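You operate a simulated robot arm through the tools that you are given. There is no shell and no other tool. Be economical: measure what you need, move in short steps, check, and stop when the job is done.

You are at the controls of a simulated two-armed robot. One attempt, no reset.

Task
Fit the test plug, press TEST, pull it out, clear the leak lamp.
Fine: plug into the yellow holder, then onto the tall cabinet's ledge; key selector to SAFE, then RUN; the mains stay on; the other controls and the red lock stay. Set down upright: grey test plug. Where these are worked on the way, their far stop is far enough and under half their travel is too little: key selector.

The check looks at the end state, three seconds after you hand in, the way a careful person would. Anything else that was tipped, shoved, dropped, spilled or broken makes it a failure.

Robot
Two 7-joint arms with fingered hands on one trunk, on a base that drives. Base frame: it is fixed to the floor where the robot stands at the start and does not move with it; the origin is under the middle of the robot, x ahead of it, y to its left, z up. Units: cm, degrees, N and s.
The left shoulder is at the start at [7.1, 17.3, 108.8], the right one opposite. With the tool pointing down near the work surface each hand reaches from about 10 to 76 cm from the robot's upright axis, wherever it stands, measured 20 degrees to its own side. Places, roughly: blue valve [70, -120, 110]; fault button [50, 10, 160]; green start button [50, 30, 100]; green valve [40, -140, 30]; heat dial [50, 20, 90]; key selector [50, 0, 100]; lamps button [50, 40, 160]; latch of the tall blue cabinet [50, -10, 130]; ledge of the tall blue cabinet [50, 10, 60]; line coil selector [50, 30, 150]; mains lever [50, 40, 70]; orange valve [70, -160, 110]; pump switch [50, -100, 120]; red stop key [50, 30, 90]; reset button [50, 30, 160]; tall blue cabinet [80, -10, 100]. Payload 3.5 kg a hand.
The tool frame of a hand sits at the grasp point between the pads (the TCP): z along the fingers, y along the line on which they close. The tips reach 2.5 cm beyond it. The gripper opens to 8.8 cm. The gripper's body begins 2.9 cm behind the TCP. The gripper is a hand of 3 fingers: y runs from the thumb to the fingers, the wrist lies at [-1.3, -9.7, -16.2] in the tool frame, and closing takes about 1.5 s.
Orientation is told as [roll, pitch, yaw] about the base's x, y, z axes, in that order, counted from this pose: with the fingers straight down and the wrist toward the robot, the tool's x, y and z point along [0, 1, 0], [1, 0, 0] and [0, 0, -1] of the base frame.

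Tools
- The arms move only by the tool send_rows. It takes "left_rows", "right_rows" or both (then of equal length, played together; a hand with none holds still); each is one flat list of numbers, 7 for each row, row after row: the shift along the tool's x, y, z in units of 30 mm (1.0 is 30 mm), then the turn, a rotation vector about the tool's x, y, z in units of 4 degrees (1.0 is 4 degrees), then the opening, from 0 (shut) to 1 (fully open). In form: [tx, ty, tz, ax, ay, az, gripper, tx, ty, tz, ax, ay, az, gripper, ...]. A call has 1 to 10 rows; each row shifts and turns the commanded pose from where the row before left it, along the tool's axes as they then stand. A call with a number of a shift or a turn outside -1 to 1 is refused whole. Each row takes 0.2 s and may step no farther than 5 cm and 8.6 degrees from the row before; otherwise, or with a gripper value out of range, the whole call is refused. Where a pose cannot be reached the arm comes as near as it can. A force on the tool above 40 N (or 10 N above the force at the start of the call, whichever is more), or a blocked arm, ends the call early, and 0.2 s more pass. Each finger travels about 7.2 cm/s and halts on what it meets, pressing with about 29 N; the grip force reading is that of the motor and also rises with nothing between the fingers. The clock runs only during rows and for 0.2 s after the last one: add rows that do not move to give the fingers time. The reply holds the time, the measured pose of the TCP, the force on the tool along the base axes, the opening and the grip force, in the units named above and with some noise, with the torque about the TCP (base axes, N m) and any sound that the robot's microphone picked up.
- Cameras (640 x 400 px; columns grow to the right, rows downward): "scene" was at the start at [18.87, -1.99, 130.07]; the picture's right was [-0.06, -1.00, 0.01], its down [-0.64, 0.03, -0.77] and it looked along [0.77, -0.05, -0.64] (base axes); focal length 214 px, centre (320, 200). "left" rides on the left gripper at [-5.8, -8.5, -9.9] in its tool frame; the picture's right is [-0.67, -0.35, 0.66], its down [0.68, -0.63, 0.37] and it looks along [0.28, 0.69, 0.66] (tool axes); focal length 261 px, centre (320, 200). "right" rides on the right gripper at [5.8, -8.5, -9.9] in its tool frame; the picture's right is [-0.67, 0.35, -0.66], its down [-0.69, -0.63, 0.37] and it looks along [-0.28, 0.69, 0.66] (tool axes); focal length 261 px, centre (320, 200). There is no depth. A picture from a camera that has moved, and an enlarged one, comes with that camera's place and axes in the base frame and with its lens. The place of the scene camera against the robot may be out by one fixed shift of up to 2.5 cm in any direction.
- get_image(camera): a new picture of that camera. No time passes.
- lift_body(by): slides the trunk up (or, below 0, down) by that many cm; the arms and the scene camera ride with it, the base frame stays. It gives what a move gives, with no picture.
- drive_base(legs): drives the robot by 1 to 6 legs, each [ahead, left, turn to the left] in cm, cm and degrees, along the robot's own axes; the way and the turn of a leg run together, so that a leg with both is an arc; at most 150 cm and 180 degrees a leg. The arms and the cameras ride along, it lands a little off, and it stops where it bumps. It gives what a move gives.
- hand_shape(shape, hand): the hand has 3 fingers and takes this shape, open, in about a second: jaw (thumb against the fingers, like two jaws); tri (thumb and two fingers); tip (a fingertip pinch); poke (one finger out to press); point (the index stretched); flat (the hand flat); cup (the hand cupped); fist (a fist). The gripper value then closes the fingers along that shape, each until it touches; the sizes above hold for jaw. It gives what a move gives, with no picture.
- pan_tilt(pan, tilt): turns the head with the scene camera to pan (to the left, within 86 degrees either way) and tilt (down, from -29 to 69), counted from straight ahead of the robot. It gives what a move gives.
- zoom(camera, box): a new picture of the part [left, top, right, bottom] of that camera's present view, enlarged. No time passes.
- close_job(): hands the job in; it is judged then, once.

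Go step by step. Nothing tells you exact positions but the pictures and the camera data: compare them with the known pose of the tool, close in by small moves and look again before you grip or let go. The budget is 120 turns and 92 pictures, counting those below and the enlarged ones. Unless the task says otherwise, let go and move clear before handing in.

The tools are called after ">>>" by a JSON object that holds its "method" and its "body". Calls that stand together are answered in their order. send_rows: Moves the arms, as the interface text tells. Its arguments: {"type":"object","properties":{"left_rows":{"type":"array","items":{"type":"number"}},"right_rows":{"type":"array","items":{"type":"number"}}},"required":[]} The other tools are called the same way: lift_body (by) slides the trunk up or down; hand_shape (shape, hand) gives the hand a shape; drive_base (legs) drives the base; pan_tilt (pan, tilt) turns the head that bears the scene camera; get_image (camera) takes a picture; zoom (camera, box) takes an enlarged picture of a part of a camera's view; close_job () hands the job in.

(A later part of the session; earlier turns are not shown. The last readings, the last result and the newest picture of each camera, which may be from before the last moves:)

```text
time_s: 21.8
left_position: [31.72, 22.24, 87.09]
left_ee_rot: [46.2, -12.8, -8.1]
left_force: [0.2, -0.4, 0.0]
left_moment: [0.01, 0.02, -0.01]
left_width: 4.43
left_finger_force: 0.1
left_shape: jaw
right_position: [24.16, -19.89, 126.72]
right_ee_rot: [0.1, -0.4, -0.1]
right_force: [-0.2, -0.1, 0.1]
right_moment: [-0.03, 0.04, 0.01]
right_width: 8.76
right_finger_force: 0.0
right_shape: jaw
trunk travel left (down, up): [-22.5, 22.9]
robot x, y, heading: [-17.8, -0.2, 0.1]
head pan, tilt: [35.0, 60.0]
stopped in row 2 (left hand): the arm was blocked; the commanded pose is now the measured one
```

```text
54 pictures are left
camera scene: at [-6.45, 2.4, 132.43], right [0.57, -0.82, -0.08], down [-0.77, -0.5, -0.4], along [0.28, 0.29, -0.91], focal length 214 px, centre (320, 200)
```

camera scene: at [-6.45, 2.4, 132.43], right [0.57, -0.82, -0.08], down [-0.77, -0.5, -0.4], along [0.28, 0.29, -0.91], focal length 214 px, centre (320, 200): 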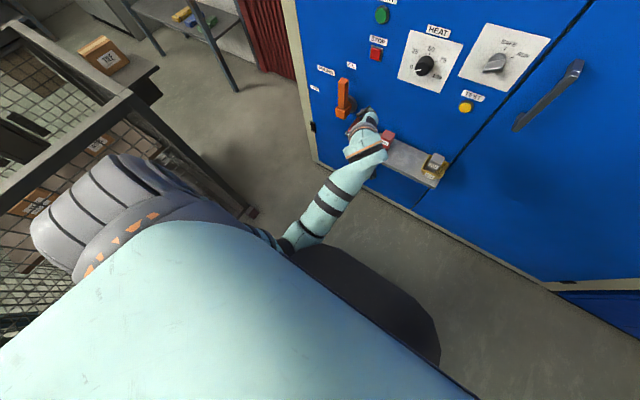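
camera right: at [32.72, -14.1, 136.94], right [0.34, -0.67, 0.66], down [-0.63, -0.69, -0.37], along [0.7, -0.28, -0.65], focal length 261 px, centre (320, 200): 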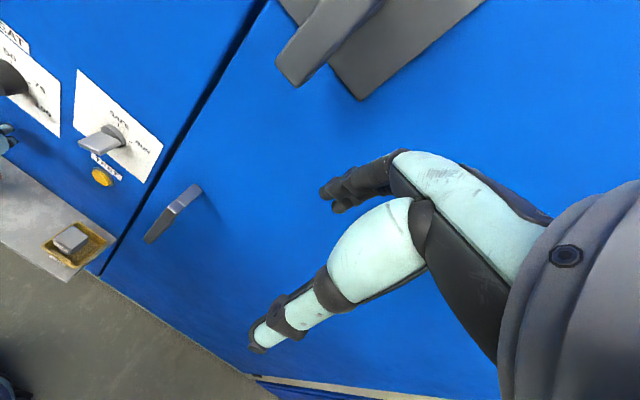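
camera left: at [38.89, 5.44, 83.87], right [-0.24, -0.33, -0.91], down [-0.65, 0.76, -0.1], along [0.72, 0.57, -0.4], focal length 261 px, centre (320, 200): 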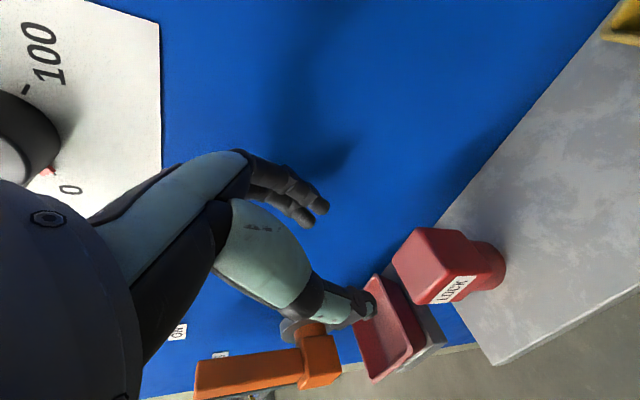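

The elbow still sticks. I try moving the hand outward and up (along tool x) to swing the elbow out from the base.

>>> {"method": "send_rows", "body": {"left_rows": [0.6, 0, 0, 0, 0, 0, 0.5, 0.6, 0.2, 0, 0, 0, 0, 0.5, 0.6, 0.2, 0, 0, 0, 0, 0.5, 0.6, 0.2, 0, 0, 0, 0, 0.5, 0.6, 0.2, 0, 0, 0, 0, 0.5, 0.6, 0.2, 0, 0, 0, 0, 0.5]}}

>>> {"method": "get_image", "body": {"camera": "scene"}}

```text
time_s: 23.2
left_position: [33.92, 30.64, 95.95]
left_ee_rot: [48.4, -12.7, -8.0]
left_force: [0.8, 0.3, 0.1]
left_moment: [-0.01, -0.04, 0.02]
left_width: 4.44
left_finger_force: 0.1
left_shape: jaw
right_position: [24.02, -19.85, 126.69]
right_ee_rot: [0.0, -0.5, 0.0]
right_force: [0.2, -0.4, 0.1]
right_moment: [-0.05, 0.01, 0.01]
right_width: 8.77
right_finger_force: 0.1
right_shape: jaw
trunk travel left (down, up): [-22.5, 22.9]
robot x, y, heading: [-17.83, 0.16, -0.2]
head pan, tilt: [35.0, 60.0]
```

```text
53 pictures are left
camera scene: at [-6.51, 2.36, 132.44], right [0.57, -0.82, -0.08], down [-0.77, -0.5, -0.4], along [0.28, 0.29, -0.91], focal length 214 px, centre (320, 200)
```

scene: 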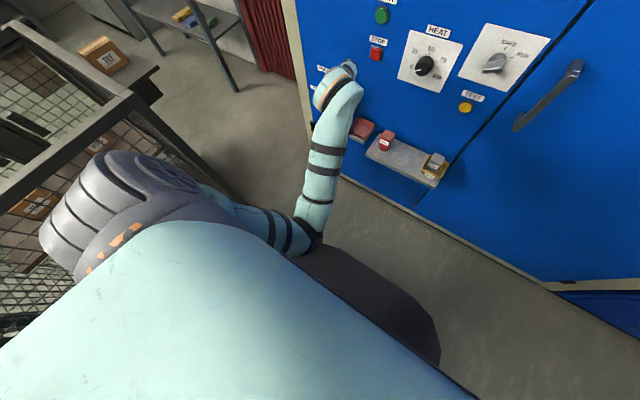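

Freed. Now I unroll the hand while continuing up and out.

>>> {"method": "send_rows", "body": {"left_rows": [0.4, 0.2, -0.4, 0, -1, 0, 0.5, 0.4, 0.2, -0.4, 0, -1, 0, 0.5, 0.4, 0.2, -0.4, 0, -1, 0, 0.5, 0.4, 0.2, -0.5, 0, -1, 0, 0.5, 0.3, 0.2, -0.6, 0, -1, 0, 0.5, 0.3, 0.2, -0.6, 0, -1, 0, 0.5, 0.2, 0, -0.8, 0, -1, 0, 0.5, 0.2, 0, -0.8, 0.5, -1, 0, 0.5]}}

>>> {"method": "get_image", "body": {"camera": "scene"}}

```text
time_s: 25.0
left_position: [33.5, 30.0, 111.89]
left_ee_rot: [14.5, -10.9, -6.7]
left_force: [0.5, -0.5, 0.5]
left_moment: [-0.02, -0.01, 0.0]
left_width: 4.44
left_finger_force: 0.0
left_shape: jaw
right_position: [24.15, -19.93, 126.75]
right_ee_rot: [0.1, -0.5, -0.1]
right_force: [0.0, 0.2, -0.2]
right_moment: [0.01, 0.01, -0.02]
right_width: 8.75
right_finger_force: 0.1
right_shape: jaw
trunk travel left (down, up): [-22.5, 22.9]
robot x, y, heading: [-17.7, 0.35, -0.0]
head pan, tilt: [35.0, 60.0]
```

```text
52 pictures are left
camera scene: at [-6.55, 2.32, 132.45], right [0.57, -0.82, -0.08], down [-0.77, -0.5, -0.4], along [0.29, 0.29, -0.91], focal length 214 px, centre (320, 200)
```

scene: 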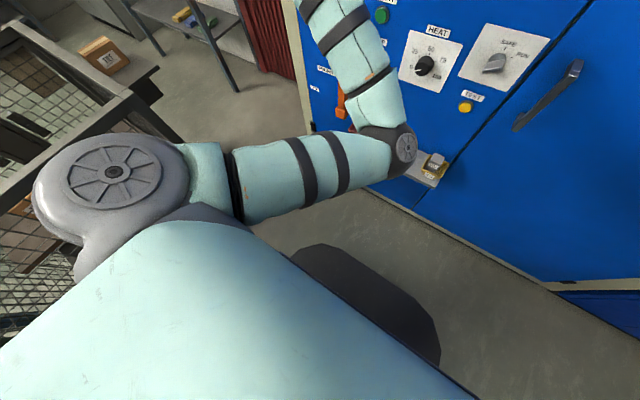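

The left elbow now points inward. I raise the hand further toward its starting place relative to the robot, to see if the elbow swings back out.

>>> {"method": "send_rows", "body": {"left_rows": [0.2, 0.1, -0.8, 0.4, -0.5, 0, 0.5, 0.2, 0.1, -0.8, 0.4, -0.5, 0, 0.5, 0, 0, -0.8, 0.4, -0.5, 0.3, 0.5, 0, 0, -0.8, 0.4, -0.5, 0.3, 0.5, 0, -0.3, -0.8, 0.4, -0.5, 0.4, 0.5, 0, -0.3, -0.8, 0.4, -0.5, 0.4, 0.5, 0, -0.4, -0.6, 0.2, -0.4, 0.3, 0.5]}}

>>> {"method": "get_image", "body": {"camera": "scene"}}

```text
time_s: 26.3
left_position: [31.67, 31.39, 117.73]
left_ee_rot: [2.6, 7.1, -7.1]
left_force: [-0.9, 0.4, 0.4]
left_moment: [0.0, 0.01, 0.03]
left_width: 4.46
left_finger_force: 0.1
left_shape: jaw
right_position: [23.94, -19.73, 126.73]
right_ee_rot: [0.0, -0.4, -0.1]
right_force: [0.1, -0.3, -0.6]
right_moment: [0.0, 0.02, 0.01]
right_width: 8.76
right_finger_force: 0.0
right_shape: jaw
trunk travel left (down, up): [-22.5, 22.9]
robot x, y, heading: [-17.76, -0.22, 0.1]
head pan, tilt: [35.0, 60.0]
stopped in row 6 (left hand): the arm was blocked; the commanded pose is now the measured one
```

```text
51 pictures are left
camera scene: at [-6.54, 2.41, 132.44], right [0.57, -0.82, -0.08], down [-0.77, -0.5, -0.4], along [0.28, 0.29, -0.91], focal length 214 px, centre (320, 200)
```

scene: 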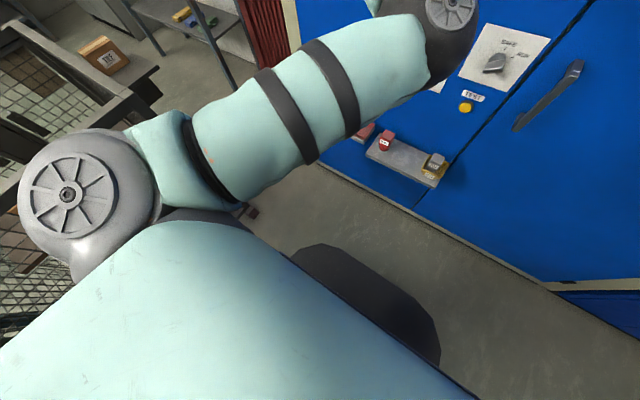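

The elbow is now up near the head. I send the hand outward and a bit down to take the arm out of the working area.

>>> {"method": "send_rows", "body": {"left_rows": [0.8, -0.2, 0.4, 0, 0, 0, 0.5, 0.8, -0.3, 0.4, 0, 0, 0, 0.5, 0.8, -0.3, 0.4, 0, 0, 0, 0.5, 0.8, -0.3, 0.4, 0, 0, 0, 0.5, 0.8, -0.3, 0.4, 0, 0, 0, 0.5, 0.8, -0.3, 0.4, 0, 0, 0, 0.5, 0.8, -0.3, 0.4, 0, 0, 0, 0.5]}}

>>> {"method": "get_image", "body": {"camera": "scene"}}

```text
time_s: 27.9
left_position: [27.03, 49.35, 110.98]
left_ee_rot: [2.7, 7.3, -7.2]
left_force: [0.5, -0.6, -0.2]
left_moment: [-0.02, 0.0, 0.02]
left_width: 4.43
left_finger_force: 0.2
left_shape: jaw
right_position: [23.98, -19.84, 126.78]
right_ee_rot: [0.0, -0.5, -0.2]
right_force: [-0.1, 0.3, -0.8]
right_moment: [0.03, 0.01, -0.02]
right_width: 8.77
right_finger_force: 0.1
right_shape: jaw
trunk travel left (down, up): [-22.5, 22.9]
robot x, y, heading: [-17.44, 0.05, 0.3]
head pan, tilt: [35.0, 60.0]
```

```text
50 pictures are left
camera scene: at [-6.53, 2.5, 132.44], right [0.57, -0.82, -0.08], down [-0.77, -0.5, -0.4], along [0.28, 0.29, -0.92], focal length 214 px, centre (320, 200)
```

scene: 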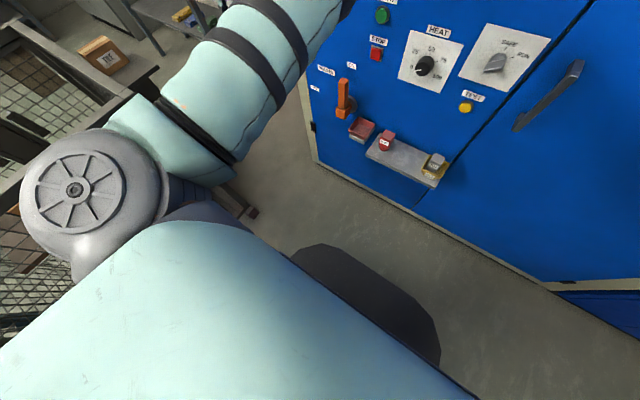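

The left arm is parked. Now the right hand: poke shape, tilted forward, brought over toward the TEST button.

>>> {"method": "hand_shape", "body": {"hand": "right", "shape": "poke"}}

>>> {"method": "send_rows", "body": {"right_rows": [0.5, 0, 0, -1, 0, 0, 0, 0.5, 0, 0, -1, 0, 0, 0, 0.5, 0, 0, -1, 0, 0, 0, 0.5, 0, 0, -1, 0, 0, 0, 0.5, 0, 0, -1, 0, 0, 0, 0.5, 0, 0, -1, 0, 0, 0, 0.5, 0, 0, -1, 0, 0, 0, 0.5, 0, 0, -1, 0, 0, 0, 0.5, 0, 0, -1, 0, 0, 0, 0.5, 0, 0, -1, 0, 0, 0]}}

>>> {"method": "pan_tilt", "body": {"pan": 0, "tilt": 30}}

>>> {"method": "get_image", "body": {"camera": "scene"}}

>>> {"method": "get_image", "body": {"camera": "right"}}

```text
time_s: 28.8
left_position: [27.07, 49.11, 111.03]
left_ee_rot: [2.7, 7.3, -7.2]
left_force: [0.0, 0.4, 0.1]
left_moment: [0.0, 0.0, 0.01]
left_width: 4.43
left_finger_force: 0.1
left_shape: jaw
right_position: [24.1, -19.91, 126.73]
right_ee_rot: [0.2, -0.5, -0.2]
right_force: [0.1, 0.1, -0.8]
right_moment: [-0.02, -0.02, 0.04]
right_width: 0.01
right_finger_force: 0.1
right_shape: poke
trunk travel left (down, up): [-22.5, 22.9]
robot x, y, heading: [-17.85, -0.01, 0.0]
head pan, tilt: [35.0, 60.0]
```

```text
time_s: 31.0
left_position: [27.15, 49.43, 110.98]
left_ee_rot: [2.6, 7.2, -7.3]
left_force: [-0.6, 0.6, -1.2]
left_moment: [0.0, 0.01, 0.05]
left_width: 4.46
left_finger_force: 0.1
left_shape: jaw
right_position: [24.18, -4.84, 126.82]
right_ee_rot: [0.0, -40.4, -0.1]
right_force: [0.1, -0.4, -0.3]
right_moment: [0.0, -0.03, 0.01]
right_width: 0.01
right_finger_force: 0.2
right_shape: poke
trunk travel left (down, up): [-22.5, 22.9]
robot x, y, heading: [-17.7, 0.07, 0.2]
head pan, tilt: [35.0, 60.0]
```

```text
time_s: 32.0
left_position: [27.0, 49.23, 110.99]
left_ee_rot: [2.7, 7.2, -7.3]
left_force: [0.1, 0.1, -0.5]
left_moment: [0.01, -0.06, 0.02]
left_width: 4.47
left_finger_force: 0.0
left_shape: jaw
right_position: [24.13, -4.97, 126.76]
right_ee_rot: [0.0, -40.6, -0.1]
right_force: [-0.7, -0.5, 0.0]
right_moment: [-0.05, 0.01, -0.01]
right_width: 0.02
right_finger_force: 0.0
right_shape: poke
trunk travel left (down, up): [-22.5, 22.9]
robot x, y, heading: [-17.71, -0.23, -0.1]
head pan, tilt: [0.0, 30.0]
```

```text
49 pictures are left
camera scene: at [-2.4, -1.43, 136.1], right [0.0, -1.0, 0.0], down [-0.62, 0.0, -0.79], along [0.79, 0.0, -0.62], focal length 214 px, centre (320, 200)
```

scene: 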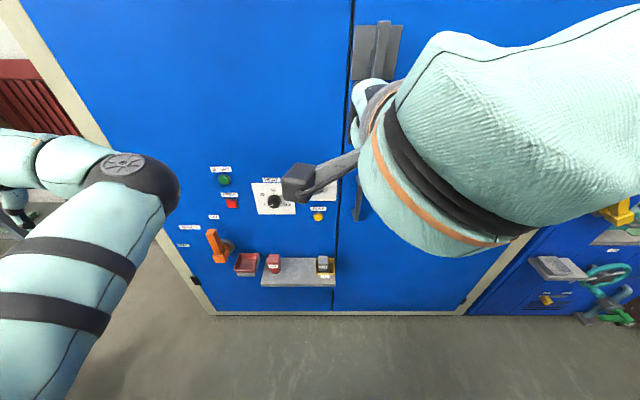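

```text
48 pictures are left
camera right: at [11.04, 0.8, 128.93], right [-0.16, -0.67, 0.72], down [-0.24, -0.68, -0.69], along [0.96, -0.29, -0.05], focal length 261 px, centre (320, 200)
```

right: 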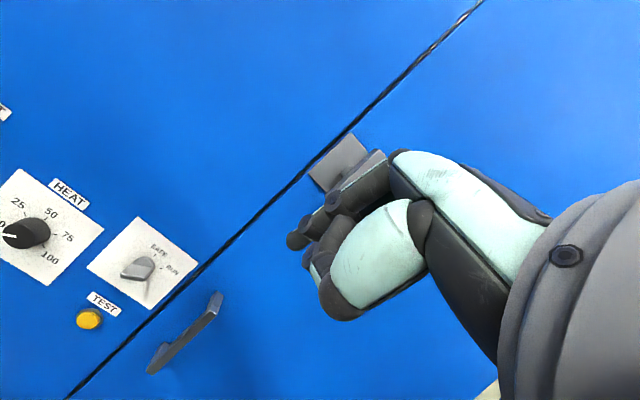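

With value 0 the poking finger curled; I open it, finish tilting to -60°, and descend partway.

>>> {"method": "send_rows", "body": {"right_rows": [0.37, 0, 0, -1, 0, 0, 1, 0.37, 0, 0, -1, 0, 0, 1, 0.37, 0, 0, -1, 0, 0, 1, 0.37, 0, 0, -1, 0, 0, 1, 0.37, 0, 0, -1, 0, 0, 1, 0, -0.8, 0.6, 0, 0, 0, 1, 0, -0.8, 0.7, 0, 0, 0, 1, 0, -0.8, 0.8, 0, 0, 0, 1, 0, -0.8, 0.8, 0, 0, 0, 1, 0, -0.8, 0.8, 0, 0, 0, 1]}}

>>> {"method": "get_image", "body": {"camera": "right"}}

>>> {"method": "get_image", "body": {"camera": "scene"}}

```text
time_s: 34.2
left_position: [27.14, 49.22, 111.0]
left_ee_rot: [2.7, 7.3, -7.3]
left_force: [-0.6, 0.3, 0.2]
left_moment: [0.02, 0.0, 0.0]
left_width: 4.44
left_finger_force: 0.0
left_shape: jaw
right_position: [28.59, 0.24, 112.99]
right_ee_rot: [8.6, -60.8, -8.9]
right_force: [0.8, -0.1, 0.3]
right_moment: [-0.02, 0.0, 0.01]
right_width: 0.0
right_finger_force: 0.1
right_shape: poke
trunk travel left (down, up): [-22.5, 22.9]
robot x, y, heading: [-17.67, -0.02, -0.1]
head pan, tilt: [0.0, 30.0]
```

```text
47 pictures are left
camera right: at [15.82, 6.4, 110.9], right [-0.42, -0.7, 0.57], down [0.0, -0.63, -0.78], along [0.91, -0.33, 0.27], focal length 261 px, centre (320, 200)
```

right: 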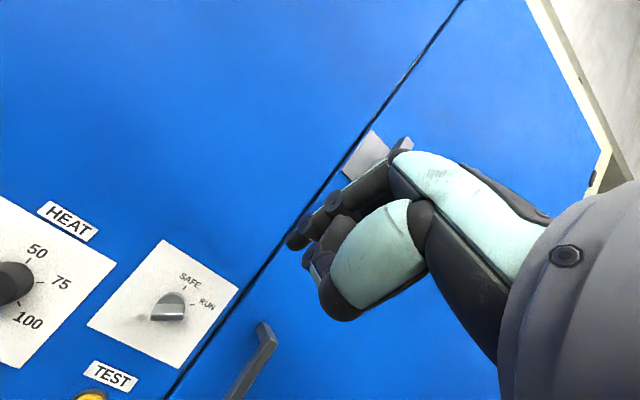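

```text
46 pictures are left
camera scene: at [-7.14, 6.18, 135.71], right [0.86, -0.49, -0.12], down [-0.41, -0.52, -0.75], along [0.31, 0.7, -0.65], focal length 214 px, centre (320, 200)
```

scene: 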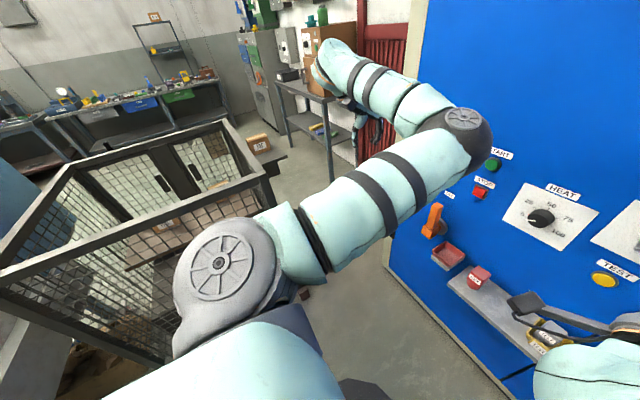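

The head was nudged aside by the right upper arm as it crossed in close; moving the hand forward and down should free it. I continue to a pre-press pose.

>>> {"method": "send_rows", "body": {"right_rows": [0, 0, 0.9, 0, 0, 0, 1, 0, -0.3, 0.9, 0, 0, 0, 1, 0, -0.4, 0.9, 0, 0, 0, 1, 0, -0.5, 0.9, 0, 0, 0, 1, 0, -0.5, 0.9, 0, 0, 0, 1, 0, -0.5, 0.9, 0, 0, 0, 1, 0, -0.5, 0.9, 0, 0, 0, 1, 0, -0.5, 0.9, 0, 0, 0, 1, 0, -0.5, 0.6, 0, 0, 0, 1]}}

>>> {"method": "pan_tilt", "body": {"pan": 0, "tilt": 30}}

>>> {"method": "get_image", "body": {"camera": "right"}}

>>> {"method": "get_image", "body": {"camera": "scene"}}

```text
time_s: 34.7
left_position: [27.23, 49.12, 110.91]
left_ee_rot: [2.6, 7.4, -7.3]
left_force: [0.4, 0.4, 0.5]
left_moment: [0.03, 0.02, 0.0]
left_width: 4.47
left_finger_force: 0.0
left_shape: jaw
right_position: [32.99, -1.51, 113.86]
right_ee_rot: [20.1, -60.7, -21.8]
right_force: [0.4, -0.1, 0.2]
right_moment: [0.0, 0.01, -0.03]
right_width: 0.0
right_finger_force: 0.1
right_shape: poke
trunk travel left (down, up): [-22.5, 22.9]
robot x, y, heading: [-17.72, 0.05, -0.1]
head pan, tilt: [0.0, 30.0]
stopped in row 2 (right hand): the arm was blocked; the commanded pose is now the measured one
```

```text
time_s: 35.3
left_position: [27.03, 49.33, 110.96]
left_ee_rot: [2.7, 7.2, -7.4]
left_force: [-0.2, 0.0, 0.3]
left_moment: [-0.04, -0.02, 0.02]
left_width: 4.42
left_finger_force: 0.0
left_shape: jaw
right_position: [32.67, -1.2, 114.07]
right_ee_rot: [20.0, -60.7, -21.7]
right_force: [0.3, 0.2, 1.0]
right_moment: [0.01, 0.0, -0.05]
right_width: 0.03
right_finger_force: 0.2
right_shape: poke
trunk travel left (down, up): [-22.5, 22.9]
robot x, y, heading: [-17.6, -0.33, 0.2]
head pan, tilt: [0.0, 30.0]
```

```text
45 pictures are left
camera right: at [20.32, 5.66, 112.18], right [-0.47, -0.73, 0.49], down [-0.01, -0.55, -0.83], along [0.88, -0.39, 0.25], focal length 261 px, centre (320, 200)
```

right: 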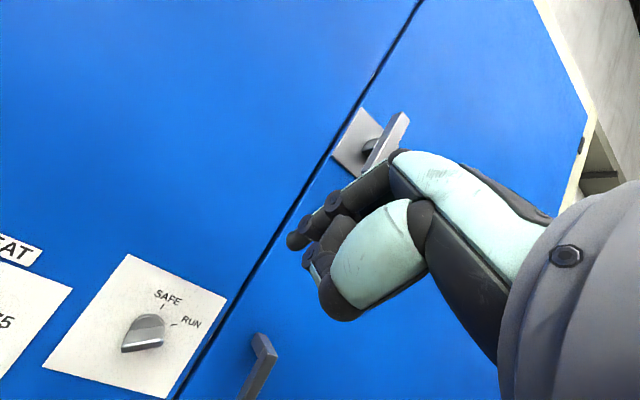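

```text
44 pictures are left
camera scene: at [-3.77, 3.23, 136.04], right [0.51, -0.85, -0.07], down [-0.56, -0.27, -0.78], along [0.65, 0.44, -0.62], focal length 214 px, centre (320, 200)
```

scene: 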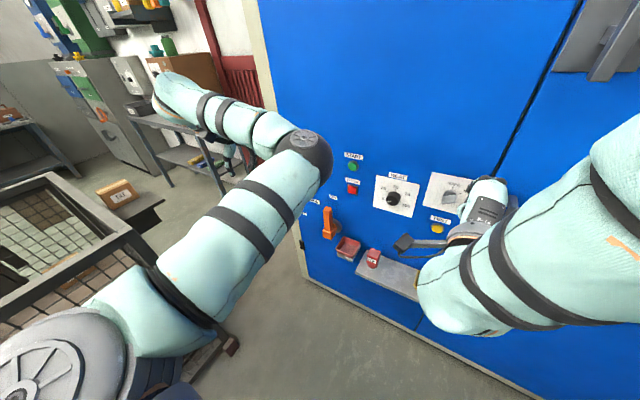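

Both arms jam when reaching across the middle. I'll use the left hand from a spot further right, where the work lies on its own side: first the right arm goes back out to its side.

>>> {"method": "send_rows", "body": {"right_rows": [-0.6, 0, 0, 0, 0, 0, 1, -0.6, 0, 0, 0, 0, 0, 1, -0.7, 0, 0, 0, 0, 0, 1, -0.8, 0, 0, 0, 0, 0, 1, -0.8, 0, 0, 0.5, 0, 0, 1, -0.8, 0, 0, 0.5, 0, 0, 1, -0.8, 0, 0, 0.5, 0, 0, 1, -0.8, -0.2, 0, 0.5, 0, 0, 1, -0.8, -0.2, 0, 0.5, 0, 0, 1]}}

>>> {"method": "pan_tilt", "body": {"pan": -20, "tilt": 35}}

>>> {"method": "get_image", "body": {"camera": "scene"}}

```text
time_s: 37.5
left_position: [27.11, 49.12, 111.05]
left_ee_rot: [2.7, 7.3, -7.3]
left_force: [0.0, -0.4, -0.2]
left_moment: [0.01, 0.0, 0.0]
left_width: 4.44
left_finger_force: 0.1
left_shape: jaw
right_position: [25.64, -10.48, 106.97]
right_ee_rot: [19.0, -44.0, -22.7]
right_force: [-0.6, -0.9, 0.5]
right_moment: [0.0, 0.02, 0.03]
right_width: 0.0
right_finger_force: 0.1
right_shape: poke
right hand out of reach, approached as far as the arm can: row 2, 3, 4, 5, 6, 7, 8, 9
trunk travel left (down, up): [-22.5, 22.9]
robot x, y, heading: [-17.62, -0.15, 0.1]
head pan, tilt: [0.0, 30.0]
stopped in row 9 (right hand): the arm was blocked; the commanded pose is now the measured one
```

```text
time_s: 38.4
left_position: [27.11, 49.24, 110.99]
left_ee_rot: [2.6, 7.2, -7.3]
left_force: [0.6, -0.1, 0.0]
left_moment: [0.0, 0.03, 0.0]
left_width: 4.44
left_finger_force: 0.1
left_shape: jaw
right_position: [25.48, -10.47, 106.83]
right_ee_rot: [18.6, -43.8, -22.5]
right_force: [-0.4, -0.5, 0.4]
right_moment: [0.01, -0.01, -0.01]
right_width: 0.0
right_finger_force: 0.1
right_shape: poke
trunk travel left (down, up): [-22.5, 22.9]
robot x, y, heading: [-17.7, -0.27, 0.3]
head pan, tilt: [-20.0, 35.0]
```

```text
43 pictures are left
camera scene: at [-4.47, 4.29, 136.3], right [0.63, -0.77, -0.09], down [-0.51, -0.32, -0.8], along [0.59, 0.55, -0.6], focal length 214 px, centre (320, 200)
```

scene: 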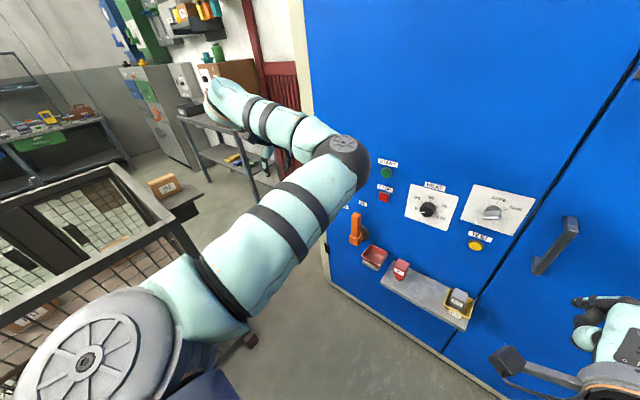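

The right upper arm still leans on the head. I extend the right hand forward and to the right to drop the elbow away.

>>> {"method": "send_rows", "body": {"right_rows": [-0.3, 0.6, 0.4, 0, 0, 0, 1, -0.5, 0.7, 0.4, 0, 0, 0, 1, -0.65, 0.78, 0.34, 0, 0, 0, 1, -0.65, 0.78, 0.34, 0, 0, 0, 1, -0.65, 0.78, 0.34, 0, 0, 0, 1, -0.65, 0.78, 0.34, 0, 0, 0, 1]}}

>>> {"method": "pan_tilt", "body": {"pan": -20, "tilt": 35}}

>>> {"method": "get_image", "body": {"camera": "scene"}}

```text
time_s: 39.8
left_position: [27.15, 49.2, 110.88]
left_ee_rot: [2.7, 7.2, -7.3]
left_force: [-0.4, 0.7, 0.3]
left_moment: [0.0, 0.03, 0.02]
left_width: 4.45
left_finger_force: 0.1
left_shape: jaw
right_position: [32.92, -9.46, 113.37]
right_ee_rot: [18.3, -44.1, -22.2]
right_force: [-0.3, -0.9, -0.6]
right_moment: [0.01, -0.03, 0.02]
right_width: 0.04
right_finger_force: 0.0
right_shape: poke
right hand out of reach, approached as far as the arm can: row 1, 2, 3, 4, 5, 6
trunk travel left (down, up): [-22.5, 22.9]
robot x, y, heading: [-17.52, -0.1, 0.1]
head pan, tilt: [-20.0, 35.0]
```

```text
time_s: 40.4
left_position: [27.11, 49.27, 111.04]
left_ee_rot: [2.8, 7.2, -7.3]
left_force: [-0.1, 0.1, -0.1]
left_moment: [0.02, 0.0, 0.0]
left_width: 4.44
left_finger_force: 0.0
left_shape: jaw
right_position: [33.0, -9.37, 113.34]
right_ee_rot: [18.4, -44.0, -22.3]
right_force: [-0.1, -0.3, -0.3]
right_moment: [0.04, 0.01, 0.0]
right_width: 0.0
right_finger_force: 0.0
right_shape: poke
trunk travel left (down, up): [-22.5, 22.9]
robot x, y, heading: [-17.57, 0.01, 0.1]
head pan, tilt: [-20.0, 35.0]
```

```text
42 pictures are left
camera scene: at [-3.26, -4.47, 135.44], right [-0.34, -0.94, 0.05], down [-0.65, 0.2, -0.74], along [0.68, -0.28, -0.68], focal length 214 px, centre (320, 200)
```

scene: 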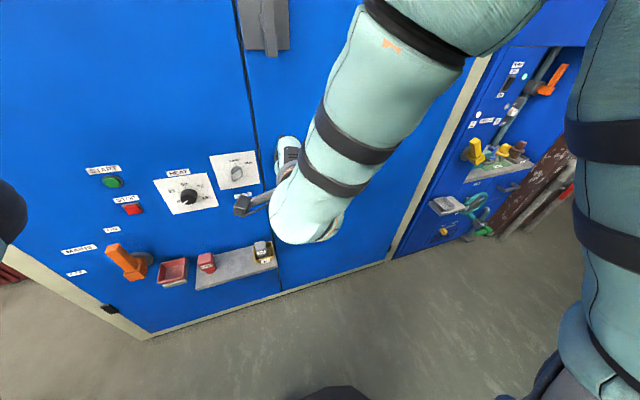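

The head is free now and the right arm has a good elbow-out posture. I keep that posture and use trunk and base instead: lower the trunk 20 cm and shift the robot 10 cm to the left.

>>> {"method": "lift_body", "body": {"by": -20}}

>>> {"method": "drive_base", "body": {"legs": [[0, 10, 0]]}}

>>> {"method": "get_image", "body": {"camera": "scene"}}

>>> {"method": "get_image", "body": {"camera": "right"}}

```text
time_s: 42.5
left_position: [26.97, 49.2, 91.09]
left_ee_rot: [2.7, 7.2, -7.3]
left_force: [-0.4, -0.5, 0.8]
left_moment: [0.01, 0.04, 0.01]
left_width: 4.42
left_finger_force: 0.1
left_shape: jaw
right_position: [38.1, -9.43, 79.51]
right_ee_rot: [12.4, -31.0, -18.3]
right_force: [-0.1, 0.1, -0.3]
right_moment: [-0.04, -0.02, -0.04]
right_width: 0.0
right_finger_force: 0.0
right_shape: poke
trunk travel left (down, up): [-2.5, 42.9]
robot x, y, heading: [-17.68, 0.01, 0.1]
head pan, tilt: [-20.0, 35.0]
```

```text
time_s: 43.7
left_position: [27.15, 59.19, 90.92]
left_ee_rot: [2.7, 7.1, -7.4]
left_force: [-0.2, -0.6, 0.2]
left_moment: [-0.02, 0.01, -0.03]
left_width: 4.44
left_finger_force: 0.1
left_shape: jaw
right_position: [38.13, 0.46, 79.48]
right_ee_rot: [12.4, -31.1, -18.2]
right_force: [-0.3, 0.0, 0.8]
right_moment: [-0.02, -0.01, -0.01]
right_width: 0.0
right_finger_force: 0.0
right_shape: poke
trunk travel left (down, up): [-2.5, 42.9]
robot x, y, heading: [-17.57, 10.06, -0.2]
head pan, tilt: [-20.0, 35.0]
```

```text
41 pictures are left
camera scene: at [12.83, 5.49, 106.56], right [-0.3, -0.94, 0.16], down [-0.86, 0.2, -0.48], along [0.42, -0.28, -0.86], focal length 214 px, centre (320, 200)
```

scene: 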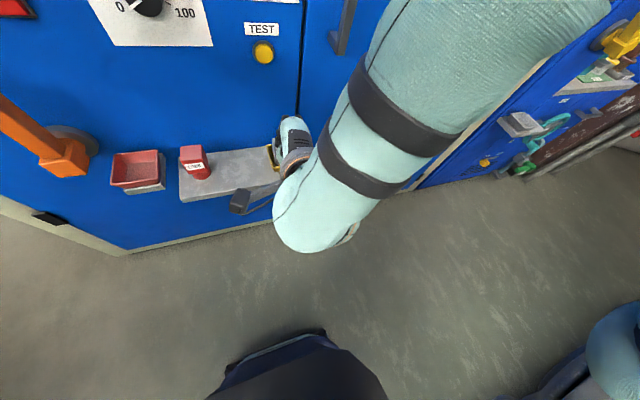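

```text
40 pictures are left
camera right: at [26.85, 7.85, 84.47], right [-0.21, -0.77, 0.61], down [-0.45, -0.47, -0.76], along [0.87, -0.43, -0.25], focal length 261 px, centre (320, 200)
```

right: 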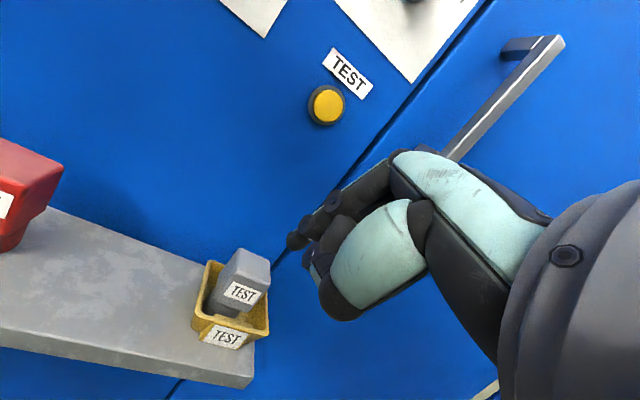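

The plug is standing in its tray and the hand is in front of the TEST button, a bit low. I send a null row to see whether the commanded pose matches the measured one.

>>> {"method": "send_rows", "body": {"right_rows": [0, 0, -0.2, -0.5, 0, 0, 1]}}

```text
time_s: 44.1
left_position: [27.12, 59.04, 90.98]
left_ee_rot: [2.7, 7.2, -7.3]
left_force: [-0.4, 0.2, -0.2]
left_moment: [0.03, -0.01, -0.01]
left_width: 4.44
left_finger_force: 0.1
left_shape: jaw
right_position: [37.75, 0.56, 79.79]
right_ee_rot: [12.5, -32.9, -19.0]
right_force: [-0.4, 0.6, 0.6]
right_moment: [-0.02, 0.01, 0.02]
right_width: 0.01
right_finger_force: 0.1
right_shape: poke
trunk travel left (down, up): [-2.5, 42.9]
robot x, y, heading: [-17.84, 9.96, -0.0]
head pan, tilt: [-20.0, 35.0]
```

Commanded and measured agree. I raise the hand while levelling the finger.

>>> {"method": "send_rows", "body": {"right_rows": [0.06, 0.21, -0.33, -1, 0, 0, 1, 0.06, 0.23, -0.31, -1, 0, 0, 1, 0.06, 0.25, -0.29, -1, 0, 0, 1, 0.06, 0.27, -0.26, -1, 0, 0, 1, 0.06, 0.29, -0.24, -1, 0, 0, 1, 0.06, 0.3, -0.22, -1, 0, 0, 1]}}

>>> {"method": "get_image", "body": {"camera": "right"}}

```text
time_s: 45.4
left_position: [27.21, 59.05, 90.98]
left_ee_rot: [2.7, 7.2, -7.4]
left_force: [0.1, 0.4, 0.5]
left_moment: [-0.03, 0.0, 0.04]
left_width: 4.44
left_finger_force: 0.1
left_shape: jaw
right_position: [40.43, 0.55, 84.49]
right_ee_rot: [27.6, -48.8, -40.9]
right_force: [0.3, -0.3, 0.4]
right_moment: [0.0, 0.01, 0.01]
right_width: 0.0
right_finger_force: 0.0
right_shape: poke
right hand out of reach, approached as far as the arm can: row 1, 2, 3, 4, 5, 6
trunk travel left (down, up): [-2.5, 42.9]
robot x, y, heading: [-17.88, 10.06, 0.2]
head pan, tilt: [-20.0, 35.0]
stopped in row 6 (right hand): the arm was blocked; the commanded pose is now the measured one
```

```text
39 pictures are left
camera right: at [29.79, 10.13, 85.75], right [-0.57, -0.7, 0.44], down [-0.23, -0.38, -0.9], along [0.79, -0.61, 0.05], focal length 261 px, centre (320, 200)
```

right: 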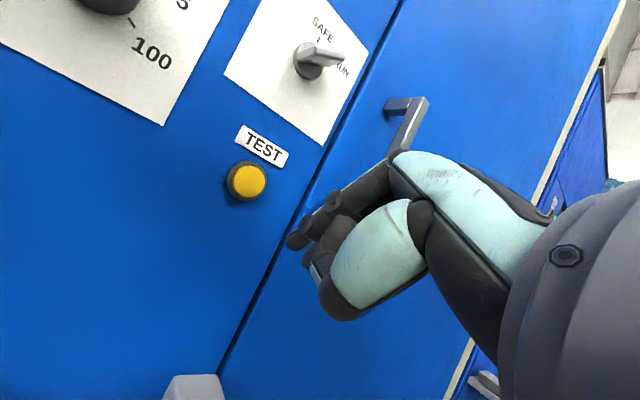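

The finger points forward-down at about 36°, which will do. I lift the trunk 3.5 cm and drive forward 4 cm, then compare fingertip and button in the picture.

>>> {"method": "lift_body", "body": {"by": 3.5}}

>>> {"method": "drive_base", "body": {"legs": [[4, 0, 0]]}}

>>> {"method": "get_image", "body": {"camera": "right"}}

>>> {"method": "get_image", "body": {"camera": "scene"}}

```text
time_s: 46.2
left_position: [27.24, 59.05, 94.35]
left_ee_rot: [2.7, 7.3, -7.3]
left_force: [0.1, -0.5, -0.4]
left_moment: [0.02, 0.01, -0.01]
left_width: 4.42
left_finger_force: 0.1
left_shape: jaw
right_position: [40.37, 0.47, 87.99]
right_ee_rot: [27.8, -48.6, -40.9]
right_force: [-0.5, -0.8, 0.5]
right_moment: [-0.02, -0.02, 0.01]
right_width: 0.0
right_finger_force: 0.1
right_shape: poke
trunk travel left (down, up): [-6.0, 39.4]
robot x, y, heading: [-17.86, 10.28, -0.2]
head pan, tilt: [-20.0, 35.0]
```

```text
time_s: 47.0
left_position: [30.94, 59.03, 94.45]
left_ee_rot: [2.6, 7.1, -7.3]
left_force: [0.3, -0.6, 0.0]
left_moment: [-0.02, 0.03, 0.0]
left_width: 4.47
left_finger_force: 0.1
left_shape: jaw
right_position: [44.36, 0.41, 88.09]
right_ee_rot: [27.9, -48.6, -41.1]
right_force: [-0.2, -0.2, -0.4]
right_moment: [0.0, 0.04, 0.01]
right_width: 0.01
right_finger_force: 0.2
right_shape: poke
trunk travel left (down, up): [-6.0, 39.4]
robot x, y, heading: [-13.71, 9.75, -0.0]
head pan, tilt: [-20.0, 35.0]
```

```text
38 pictures are left
camera right: at [33.74, 10.06, 89.37], right [-0.57, -0.7, 0.44], down [-0.23, -0.37, -0.9], along [0.79, -0.61, 0.05], focal length 261 px, centre (320, 200)
```

right: 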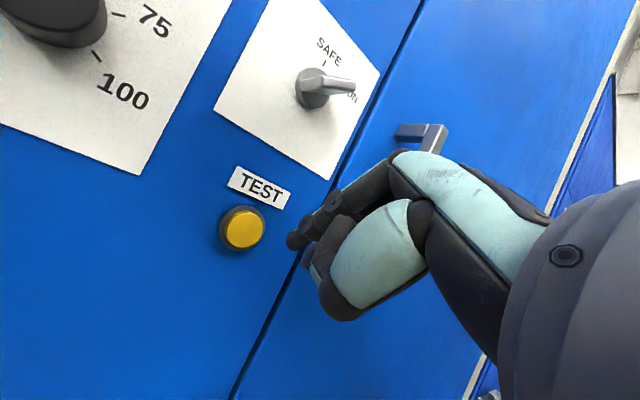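

```text
37 pictures are left
camera scene: at [12.55, 7.78, 110.95], right [-0.07, -1.0, 0.03], down [-0.94, 0.06, -0.34], along [0.34, -0.05, -0.94], focal length 214 px, centre (320, 200)
```

scene: 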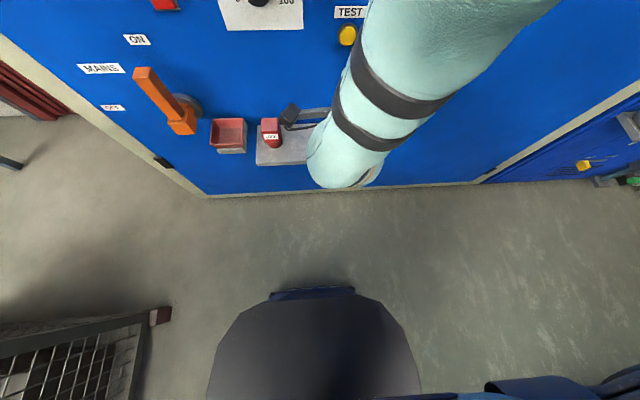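

Driving is accurate. I place the button on the fingertip's sight line (trunk -1.1, base +3.2 ahead, +2.4 left), then will advance along that line.

>>> {"method": "lift_body", "body": {"by": -1.1}}

>>> {"method": "drive_base", "body": {"legs": [[3.0, 2.4, 0]]}}

>>> {"method": "get_image", "body": {"camera": "right"}}

```text
time_s: 47.6
left_position: [30.93, 58.96, 93.39]
left_ee_rot: [2.7, 7.2, -7.3]
left_force: [-0.2, -0.4, -0.5]
left_moment: [0.01, -0.01, 0.0]
left_width: 4.47
left_finger_force: 0.0
left_shape: jaw
right_position: [44.6, -0.41, 86.37]
right_ee_rot: [28.0, -47.4, -42.4]
right_force: [-0.1, -0.4, -0.1]
right_moment: [0.0, -0.02, 0.02]
right_width: 0.0
right_finger_force: 0.0
right_shape: poke
trunk travel left (down, up): [-4.9, 40.5]
robot x, y, heading: [-13.78, 9.54, 0.2]
head pan, tilt: [-20.0, 35.0]
```

```text
time_s: 48.5
left_position: [34.04, 61.51, 93.29]
left_ee_rot: [2.7, 7.1, -7.2]
left_force: [0.8, -0.9, 0.1]
left_moment: [0.01, 0.01, 0.01]
left_width: 4.44
left_finger_force: 0.0
left_shape: jaw
right_position: [47.41, 1.97, 86.42]
right_ee_rot: [28.0, -47.5, -42.4]
right_force: [-0.1, 0.6, -0.4]
right_moment: [-0.01, 0.0, -0.01]
right_width: 0.01
right_finger_force: 0.0
right_shape: poke
trunk travel left (down, up): [-4.9, 40.5]
robot x, y, heading: [-10.74, 12.22, 0.3]
head pan, tilt: [-20.0, 35.0]
```

```text
36 pictures are left
camera right: at [37.13, 11.94, 88.08], right [-0.58, -0.69, 0.44], down [-0.26, -0.35, -0.9], along [0.78, -0.63, 0.03], focal length 261 px, centre (320, 200)
```

right: 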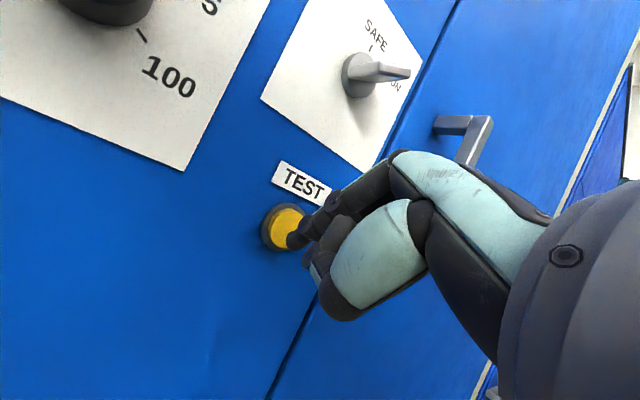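

Fingertip nearly covers the button; it is a little low. I lift 0.6 cm and advance along the line.

>>> {"method": "lift_body", "body": {"by": 0.6}}

>>> {"method": "drive_base", "body": {"legs": [[1.2, -0.8, 0]]}}

>>> {"method": "get_image", "body": {"camera": "right"}}

```text
time_s: 49.0
left_position: [34.04, 61.48, 93.94]
left_ee_rot: [2.7, 7.3, -7.3]
left_force: [-0.7, -0.1, 0.9]
left_moment: [-0.05, -0.03, -0.01]
left_width: 4.43
left_finger_force: 0.1
left_shape: jaw
right_position: [47.48, 2.17, 86.99]
right_ee_rot: [27.7, -47.5, -42.0]
right_force: [0.0, 0.4, 0.4]
right_moment: [0.02, -0.02, -0.03]
right_width: 0.0
right_finger_force: 0.0
right_shape: poke
trunk travel left (down, up): [-5.5, 39.9]
robot x, y, heading: [-10.97, 12.73, -0.0]
head pan, tilt: [-20.0, 35.0]
```

```text
time_s: 49.8
left_position: [35.2, 60.71, 94.06]
left_ee_rot: [2.7, 7.1, -7.1]
left_force: [-0.8, 0.7, 0.7]
left_moment: [-0.02, 0.04, -0.04]
left_width: 4.45
left_finger_force: 0.1
left_shape: jaw
right_position: [48.56, 1.29, 87.08]
right_ee_rot: [28.1, -47.5, -42.5]
right_force: [0.5, -0.6, 0.7]
right_moment: [-0.01, 0.0, -0.01]
right_width: 0.0
right_finger_force: 0.0
right_shape: poke
trunk travel left (down, up): [-5.5, 39.9]
robot x, y, heading: [-9.96, 11.51, 0.1]
head pan, tilt: [-20.0, 35.0]
```

```text
35 pictures are left
camera right: at [38.24, 11.11, 88.73], right [-0.58, -0.69, 0.43], down [-0.25, -0.35, -0.9], along [0.78, -0.63, 0.03], focal length 261 px, centre (320, 200)
```

right: 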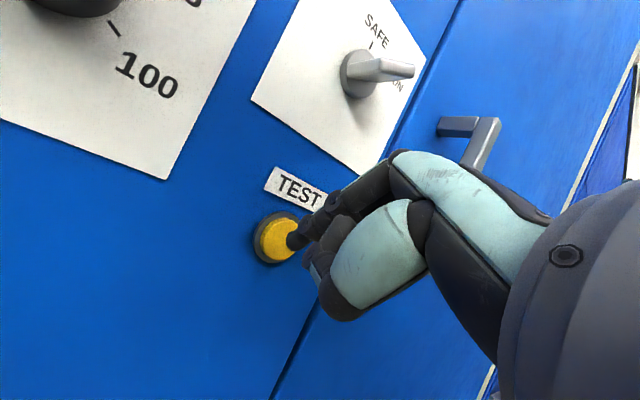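

Slightly left of centre needed; I nudge with the arm (forward and left ~1 cm), force-guarded.

>>> {"method": "send_rows", "body": {"right_rows": [0.17, 0.03, 0.12, 0, 0, 0, 1, 0.17, 0.03, 0.12, 0, 0, 0, 1]}}

>>> {"method": "zoom", "body": {"camera": "right", "box": [220, 160, 380, 300]}}

```text
time_s: 50.4
left_position: [35.13, 60.66, 93.99]
left_ee_rot: [2.7, 7.2, -7.2]
left_force: [-0.1, 0.6, -0.2]
left_moment: [0.03, 0.05, -0.01]
left_width: 4.45
left_finger_force: 0.0
left_shape: jaw
right_position: [49.72, 1.97, 87.16]
right_ee_rot: [28.1, -47.5, -42.3]
right_force: [-0.1, -0.1, 0.0]
right_moment: [0.04, -0.04, 0.01]
right_width: 0.0
right_finger_force: 0.1
right_shape: poke
trunk travel left (down, up): [-5.5, 39.9]
robot x, y, heading: [-9.89, 11.36, 0.1]
head pan, tilt: [-20.0, 35.0]
```

```text
2.86 times, centred on (300, 230) of right
camera zoom: at [39.33, 11.93, 88.72], right [-0.58, -0.69, 0.44], down [-0.26, -0.35, -0.9], along [0.78, -0.63, 0.03], focal length 745 px, centre (377, 114)
```

zoom: 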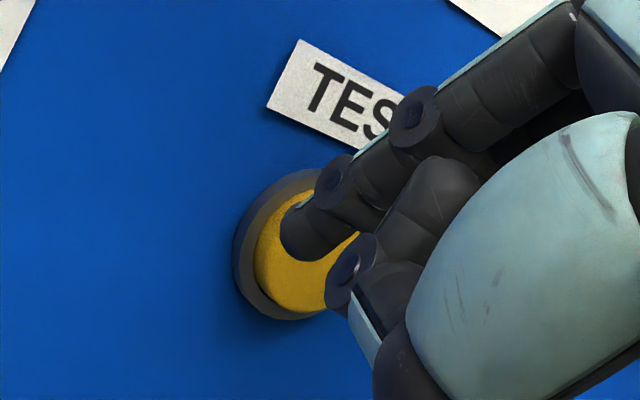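

Aligned. I advance along the sight line with force watch.

>>> {"method": "send_rows", "body": {"right_rows": [-0.05, 0.09, 0.13, 0, 0, 0, 1, -0.05, 0.09, 0.13, 0, 0, 0, 1, -0.03, 0.09, 0.13, 0, 0, 0, 1]}}

>>> {"method": "zoom", "body": {"camera": "right", "box": [220, 160, 380, 300]}}

```text
time_s: 51.2
left_position: [35.11, 60.76, 93.89]
left_ee_rot: [2.6, 7.2, -7.2]
left_force: [-0.3, 0.2, 0.4]
left_moment: [0.04, 0.01, -0.01]
left_width: 4.39
left_finger_force: 0.1
left_shape: jaw
right_position: [50.8, 1.14, 86.92]
right_ee_rot: [28.0, -47.5, -42.4]
right_force: [-1.9, 0.3, -0.4]
right_moment: [-0.02, 0.01, 0.06]
right_width: 0.0
right_finger_force: 0.1
right_shape: poke
trunk travel left (down, up): [-5.5, 39.9]
robot x, y, heading: [-9.77, 11.29, -0.1]
head pan, tilt: [-20.0, 35.0]
```

```text
2.86 times, centred on (300, 230) of right
camera zoom: at [40.52, 11.06, 88.52], right [-0.58, -0.69, 0.44], down [-0.26, -0.35, -0.9], along [0.78, -0.63, 0.03], focal length 745 px, centre (377, 114)
```

zoom: 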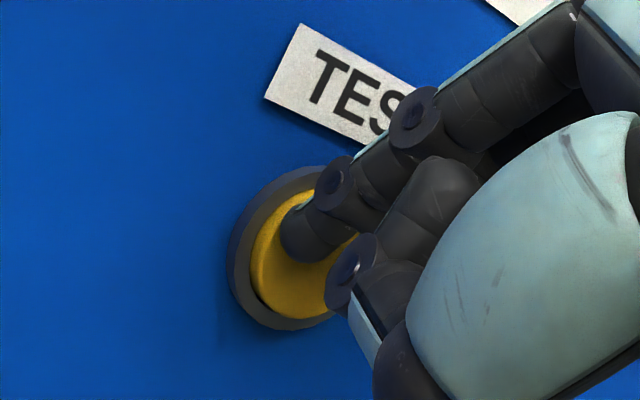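

First contact (−1.9 N). I push straight into the panel.

>>> {"method": "send_rows", "body": {"right_rows": [0.044, 0.067, 0.107, 0, 0, 0, 1, 0.044, 0.067, 0.107, 0, 0, 0, 1, 0.044, 0.067, 0.107, 0, 0, 0, 1]}}

>>> {"method": "zoom", "body": {"camera": "right", "box": [220, 160, 380, 300]}}

```text
time_s: 52.0
left_position: [34.8, 60.57, 94.06]
left_ee_rot: [2.7, 7.0, -7.3]
left_force: [0.1, -0.5, 0.7]
left_moment: [0.01, 0.01, -0.04]
left_width: 4.44
left_finger_force: 0.0
left_shape: jaw
right_position: [51.67, 1.15, 87.18]
right_ee_rot: [28.1, -47.5, -42.4]
right_force: [-22.1, -3.2, 1.6]
right_moment: [0.0, 0.18, 0.09]
right_width: 0.0
right_finger_force: 0.2
right_shape: poke
trunk travel left (down, up): [-5.5, 39.9]
robot x, y, heading: [-9.67, 11.57, 0.1]
head pan, tilt: [-20.0, 35.0]
heard: click
```

```text
2.86 times, centred on (300, 230) of right
camera zoom: at [41.41, 11.02, 88.65], right [-0.58, -0.69, 0.43], down [-0.25, -0.35, -0.9], along [0.78, -0.63, 0.03], focal length 745 px, centre (377, 114)
```

zoom: 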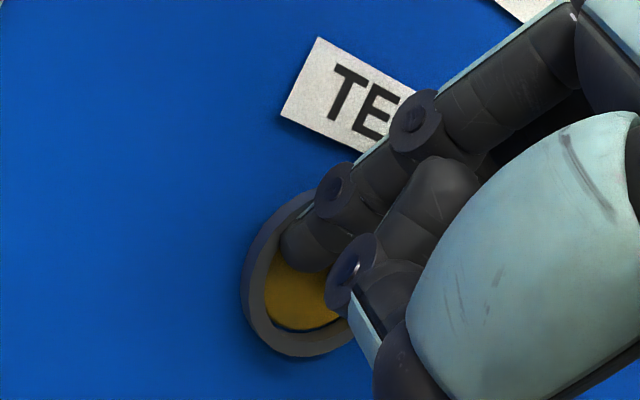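

The button clicked. I retreat from it by backing the base 12 cm and look up at the leak lamp.

>>> {"method": "send_rows", "body": {"right_rows": [-0.06, -0.1, -0.16, 0, 0, 0, 1, -0.12, -0.2, -0.3, 0, 0, 0, 1]}}

>>> {"method": "drive_base", "body": {"legs": [[-12, 0, 0]]}}

>>> {"method": "pan_tilt", "body": {"pan": 0, "tilt": -25}}

>>> {"method": "get_image", "body": {"camera": "scene"}}

```text
time_s: 52.6
left_position: [35.26, 60.51, 94.0]
left_ee_rot: [2.8, 7.2, -7.2]
left_force: [0.6, -1.0, 0.6]
left_moment: [0.0, 0.0, 0.01]
left_width: 4.44
left_finger_force: 0.0
left_shape: jaw
right_position: [50.39, 1.3, 86.9]
right_ee_rot: [28.1, -47.6, -42.4]
right_force: [-0.1, -0.5, 0.3]
right_moment: [0.01, 0.01, -0.03]
right_width: 0.0
right_finger_force: 0.0
right_shape: poke
trunk travel left (down, up): [-5.5, 39.9]
robot x, y, heading: [-9.86, 11.67, 0.2]
head pan, tilt: [-20.0, 35.0]
```

```text
time_s: 53.8
left_position: [23.26, 60.71, 94.07]
left_ee_rot: [2.7, 7.2, -7.2]
left_force: [0.0, 0.0, 0.5]
left_moment: [0.01, -0.04, 0.02]
left_width: 4.43
left_finger_force: 0.0
left_shape: jaw
right_position: [38.58, 1.41, 86.88]
right_ee_rot: [28.0, -47.6, -42.3]
right_force: [0.9, -0.3, -0.6]
right_moment: [0.01, 0.03, 0.01]
right_width: 0.01
right_finger_force: 0.0
right_shape: poke
trunk travel left (down, up): [-5.5, 39.9]
robot x, y, heading: [-21.55, 11.44, -0.2]
head pan, tilt: [-20.0, 35.0]
```

```text
time_s: 55.1
left_position: [23.16, 60.73, 93.97]
left_ee_rot: [2.6, 7.2, -7.2]
left_force: [-0.3, 0.2, 0.3]
left_moment: [0.0, -0.03, -0.01]
left_width: 4.46
left_finger_force: 0.1
left_shape: jaw
right_position: [38.61, 1.23, 86.89]
right_ee_rot: [28.0, -47.5, -42.3]
right_force: [-0.6, -0.3, 0.2]
right_moment: [0.02, 0.0, -0.01]
right_width: 0.0
right_finger_force: 0.1
right_shape: poke
trunk travel left (down, up): [-5.5, 39.9]
robot x, y, heading: [-21.26, 11.51, 0.3]
head pan, tilt: [0.0, -25.0]
```

```text
31 pictures are left
camera scene: at [8.95, 10.01, 120.45], right [0.0, -1.0, 0.0], down [0.02, 0.0, -1.0], along [1.0, 0.0, 0.02], focal length 214 px, centre (320, 200)
```

scene: 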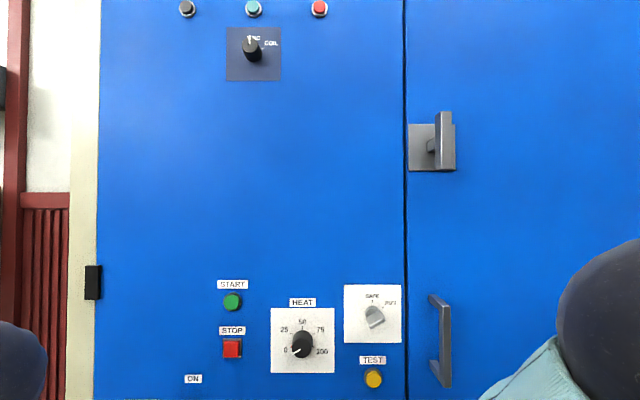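

The pictures show the key, TEST, and no change there; the lamp row is out of view. I raise the trunk to see it.

>>> {"method": "lift_body", "body": {"by": 18}}

>>> {"method": "get_image", "body": {"camera": "scene"}}

```text
time_s: 57.1
left_position: [23.33, 60.75, 112.0]
left_ee_rot: [2.7, 7.3, -7.2]
left_force: [-0.4, 0.4, 0.6]
left_moment: [0.0, -0.01, 0.01]
left_width: 4.42
left_finger_force: 0.1
left_shape: jaw
right_position: [38.61, 1.36, 104.87]
right_ee_rot: [28.0, -47.5, -42.3]
right_force: [-0.3, -0.2, -0.5]
right_moment: [-0.03, -0.01, 0.03]
right_width: 0.0
right_finger_force: 0.1
right_shape: poke
trunk travel left (down, up): [-23.5, 21.9]
robot x, y, heading: [-21.27, 11.62, -0.1]
head pan, tilt: [0.0, -25.0]
```

```text
30 pictures are left
camera scene: at [-7.55, 10.01, 145.89], right [0.0, -1.0, 0.0], down [0.3, 0.0, -0.95], along [0.95, 0.0, 0.3], focal length 214 px, centre (320, 200)
```

scene: 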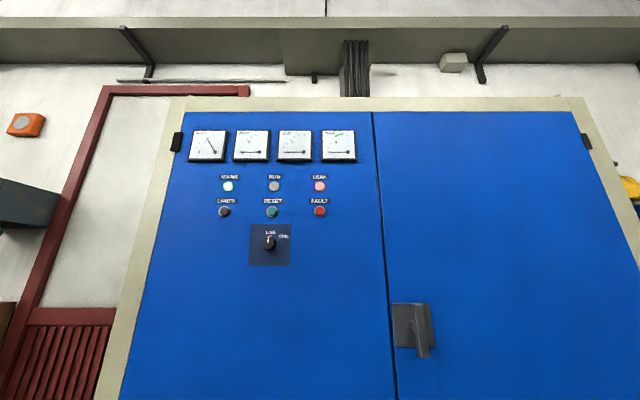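

The LEAK lamp is lit: the test worked. Next: right hand to jaw shape, turned straight down, to pull the plug.

>>> {"method": "hand_shape", "body": {"hand": "right", "shape": "jaw"}}

>>> {"method": "send_rows", "body": {"right_rows": [0, 0, 0, 0.956, -0.142, -0.484, 0.8, 0, 0, 0, 0.956, -0.142, -0.484, 0.8, 0, 0, 0, 0.956, -0.142, -0.484, 0.8, 0, 0, 0, 0.956, -0.142, -0.484, 0.8, 0, 0, 0, 0.956, -0.142, -0.484, 0.8, 0, 0, 0, 0.956, -0.142, -0.484, 0.8, 0, 0, 0, 0.956, -0.142, -0.484, 0.8]}}

```text
time_s: 58.0
left_position: [23.27, 60.77, 112.01]
left_ee_rot: [2.8, 7.2, -7.4]
left_force: [0.0, -0.3, -0.5]
left_moment: [0.01, -0.02, 0.02]
left_width: 4.44
left_finger_force: 0.1
left_shape: jaw
right_position: [38.61, 1.24, 104.86]
right_ee_rot: [28.0, -47.5, -42.3]
right_force: [0.0, -0.2, -0.3]
right_moment: [-0.01, -0.02, 0.0]
right_width: 8.78
right_finger_force: 0.1
right_shape: jaw
trunk travel left (down, up): [-23.5, 21.9]
robot x, y, heading: [-21.82, 11.41, -0.0]
head pan, tilt: [0.0, -25.0]
```

```text
time_s: 59.6
left_position: [23.27, 60.58, 111.94]
left_ee_rot: [2.8, 7.2, -7.3]
left_force: [-0.1, 0.7, 0.5]
left_moment: [-0.03, 0.02, -0.02]
left_width: 4.43
left_finger_force: 0.0
left_shape: jaw
right_position: [38.49, 1.29, 104.87]
right_ee_rot: [7.8, -25.7, -16.0]
right_force: [0.1, -0.3, -0.2]
right_moment: [0.0, -0.02, -0.04]
right_width: 7.06
right_finger_force: 0.1
right_shape: jaw
trunk travel left (down, up): [-23.5, 21.9]
robot x, y, heading: [-21.83, 11.31, 0.1]
head pan, tilt: [0.0, -25.0]
```

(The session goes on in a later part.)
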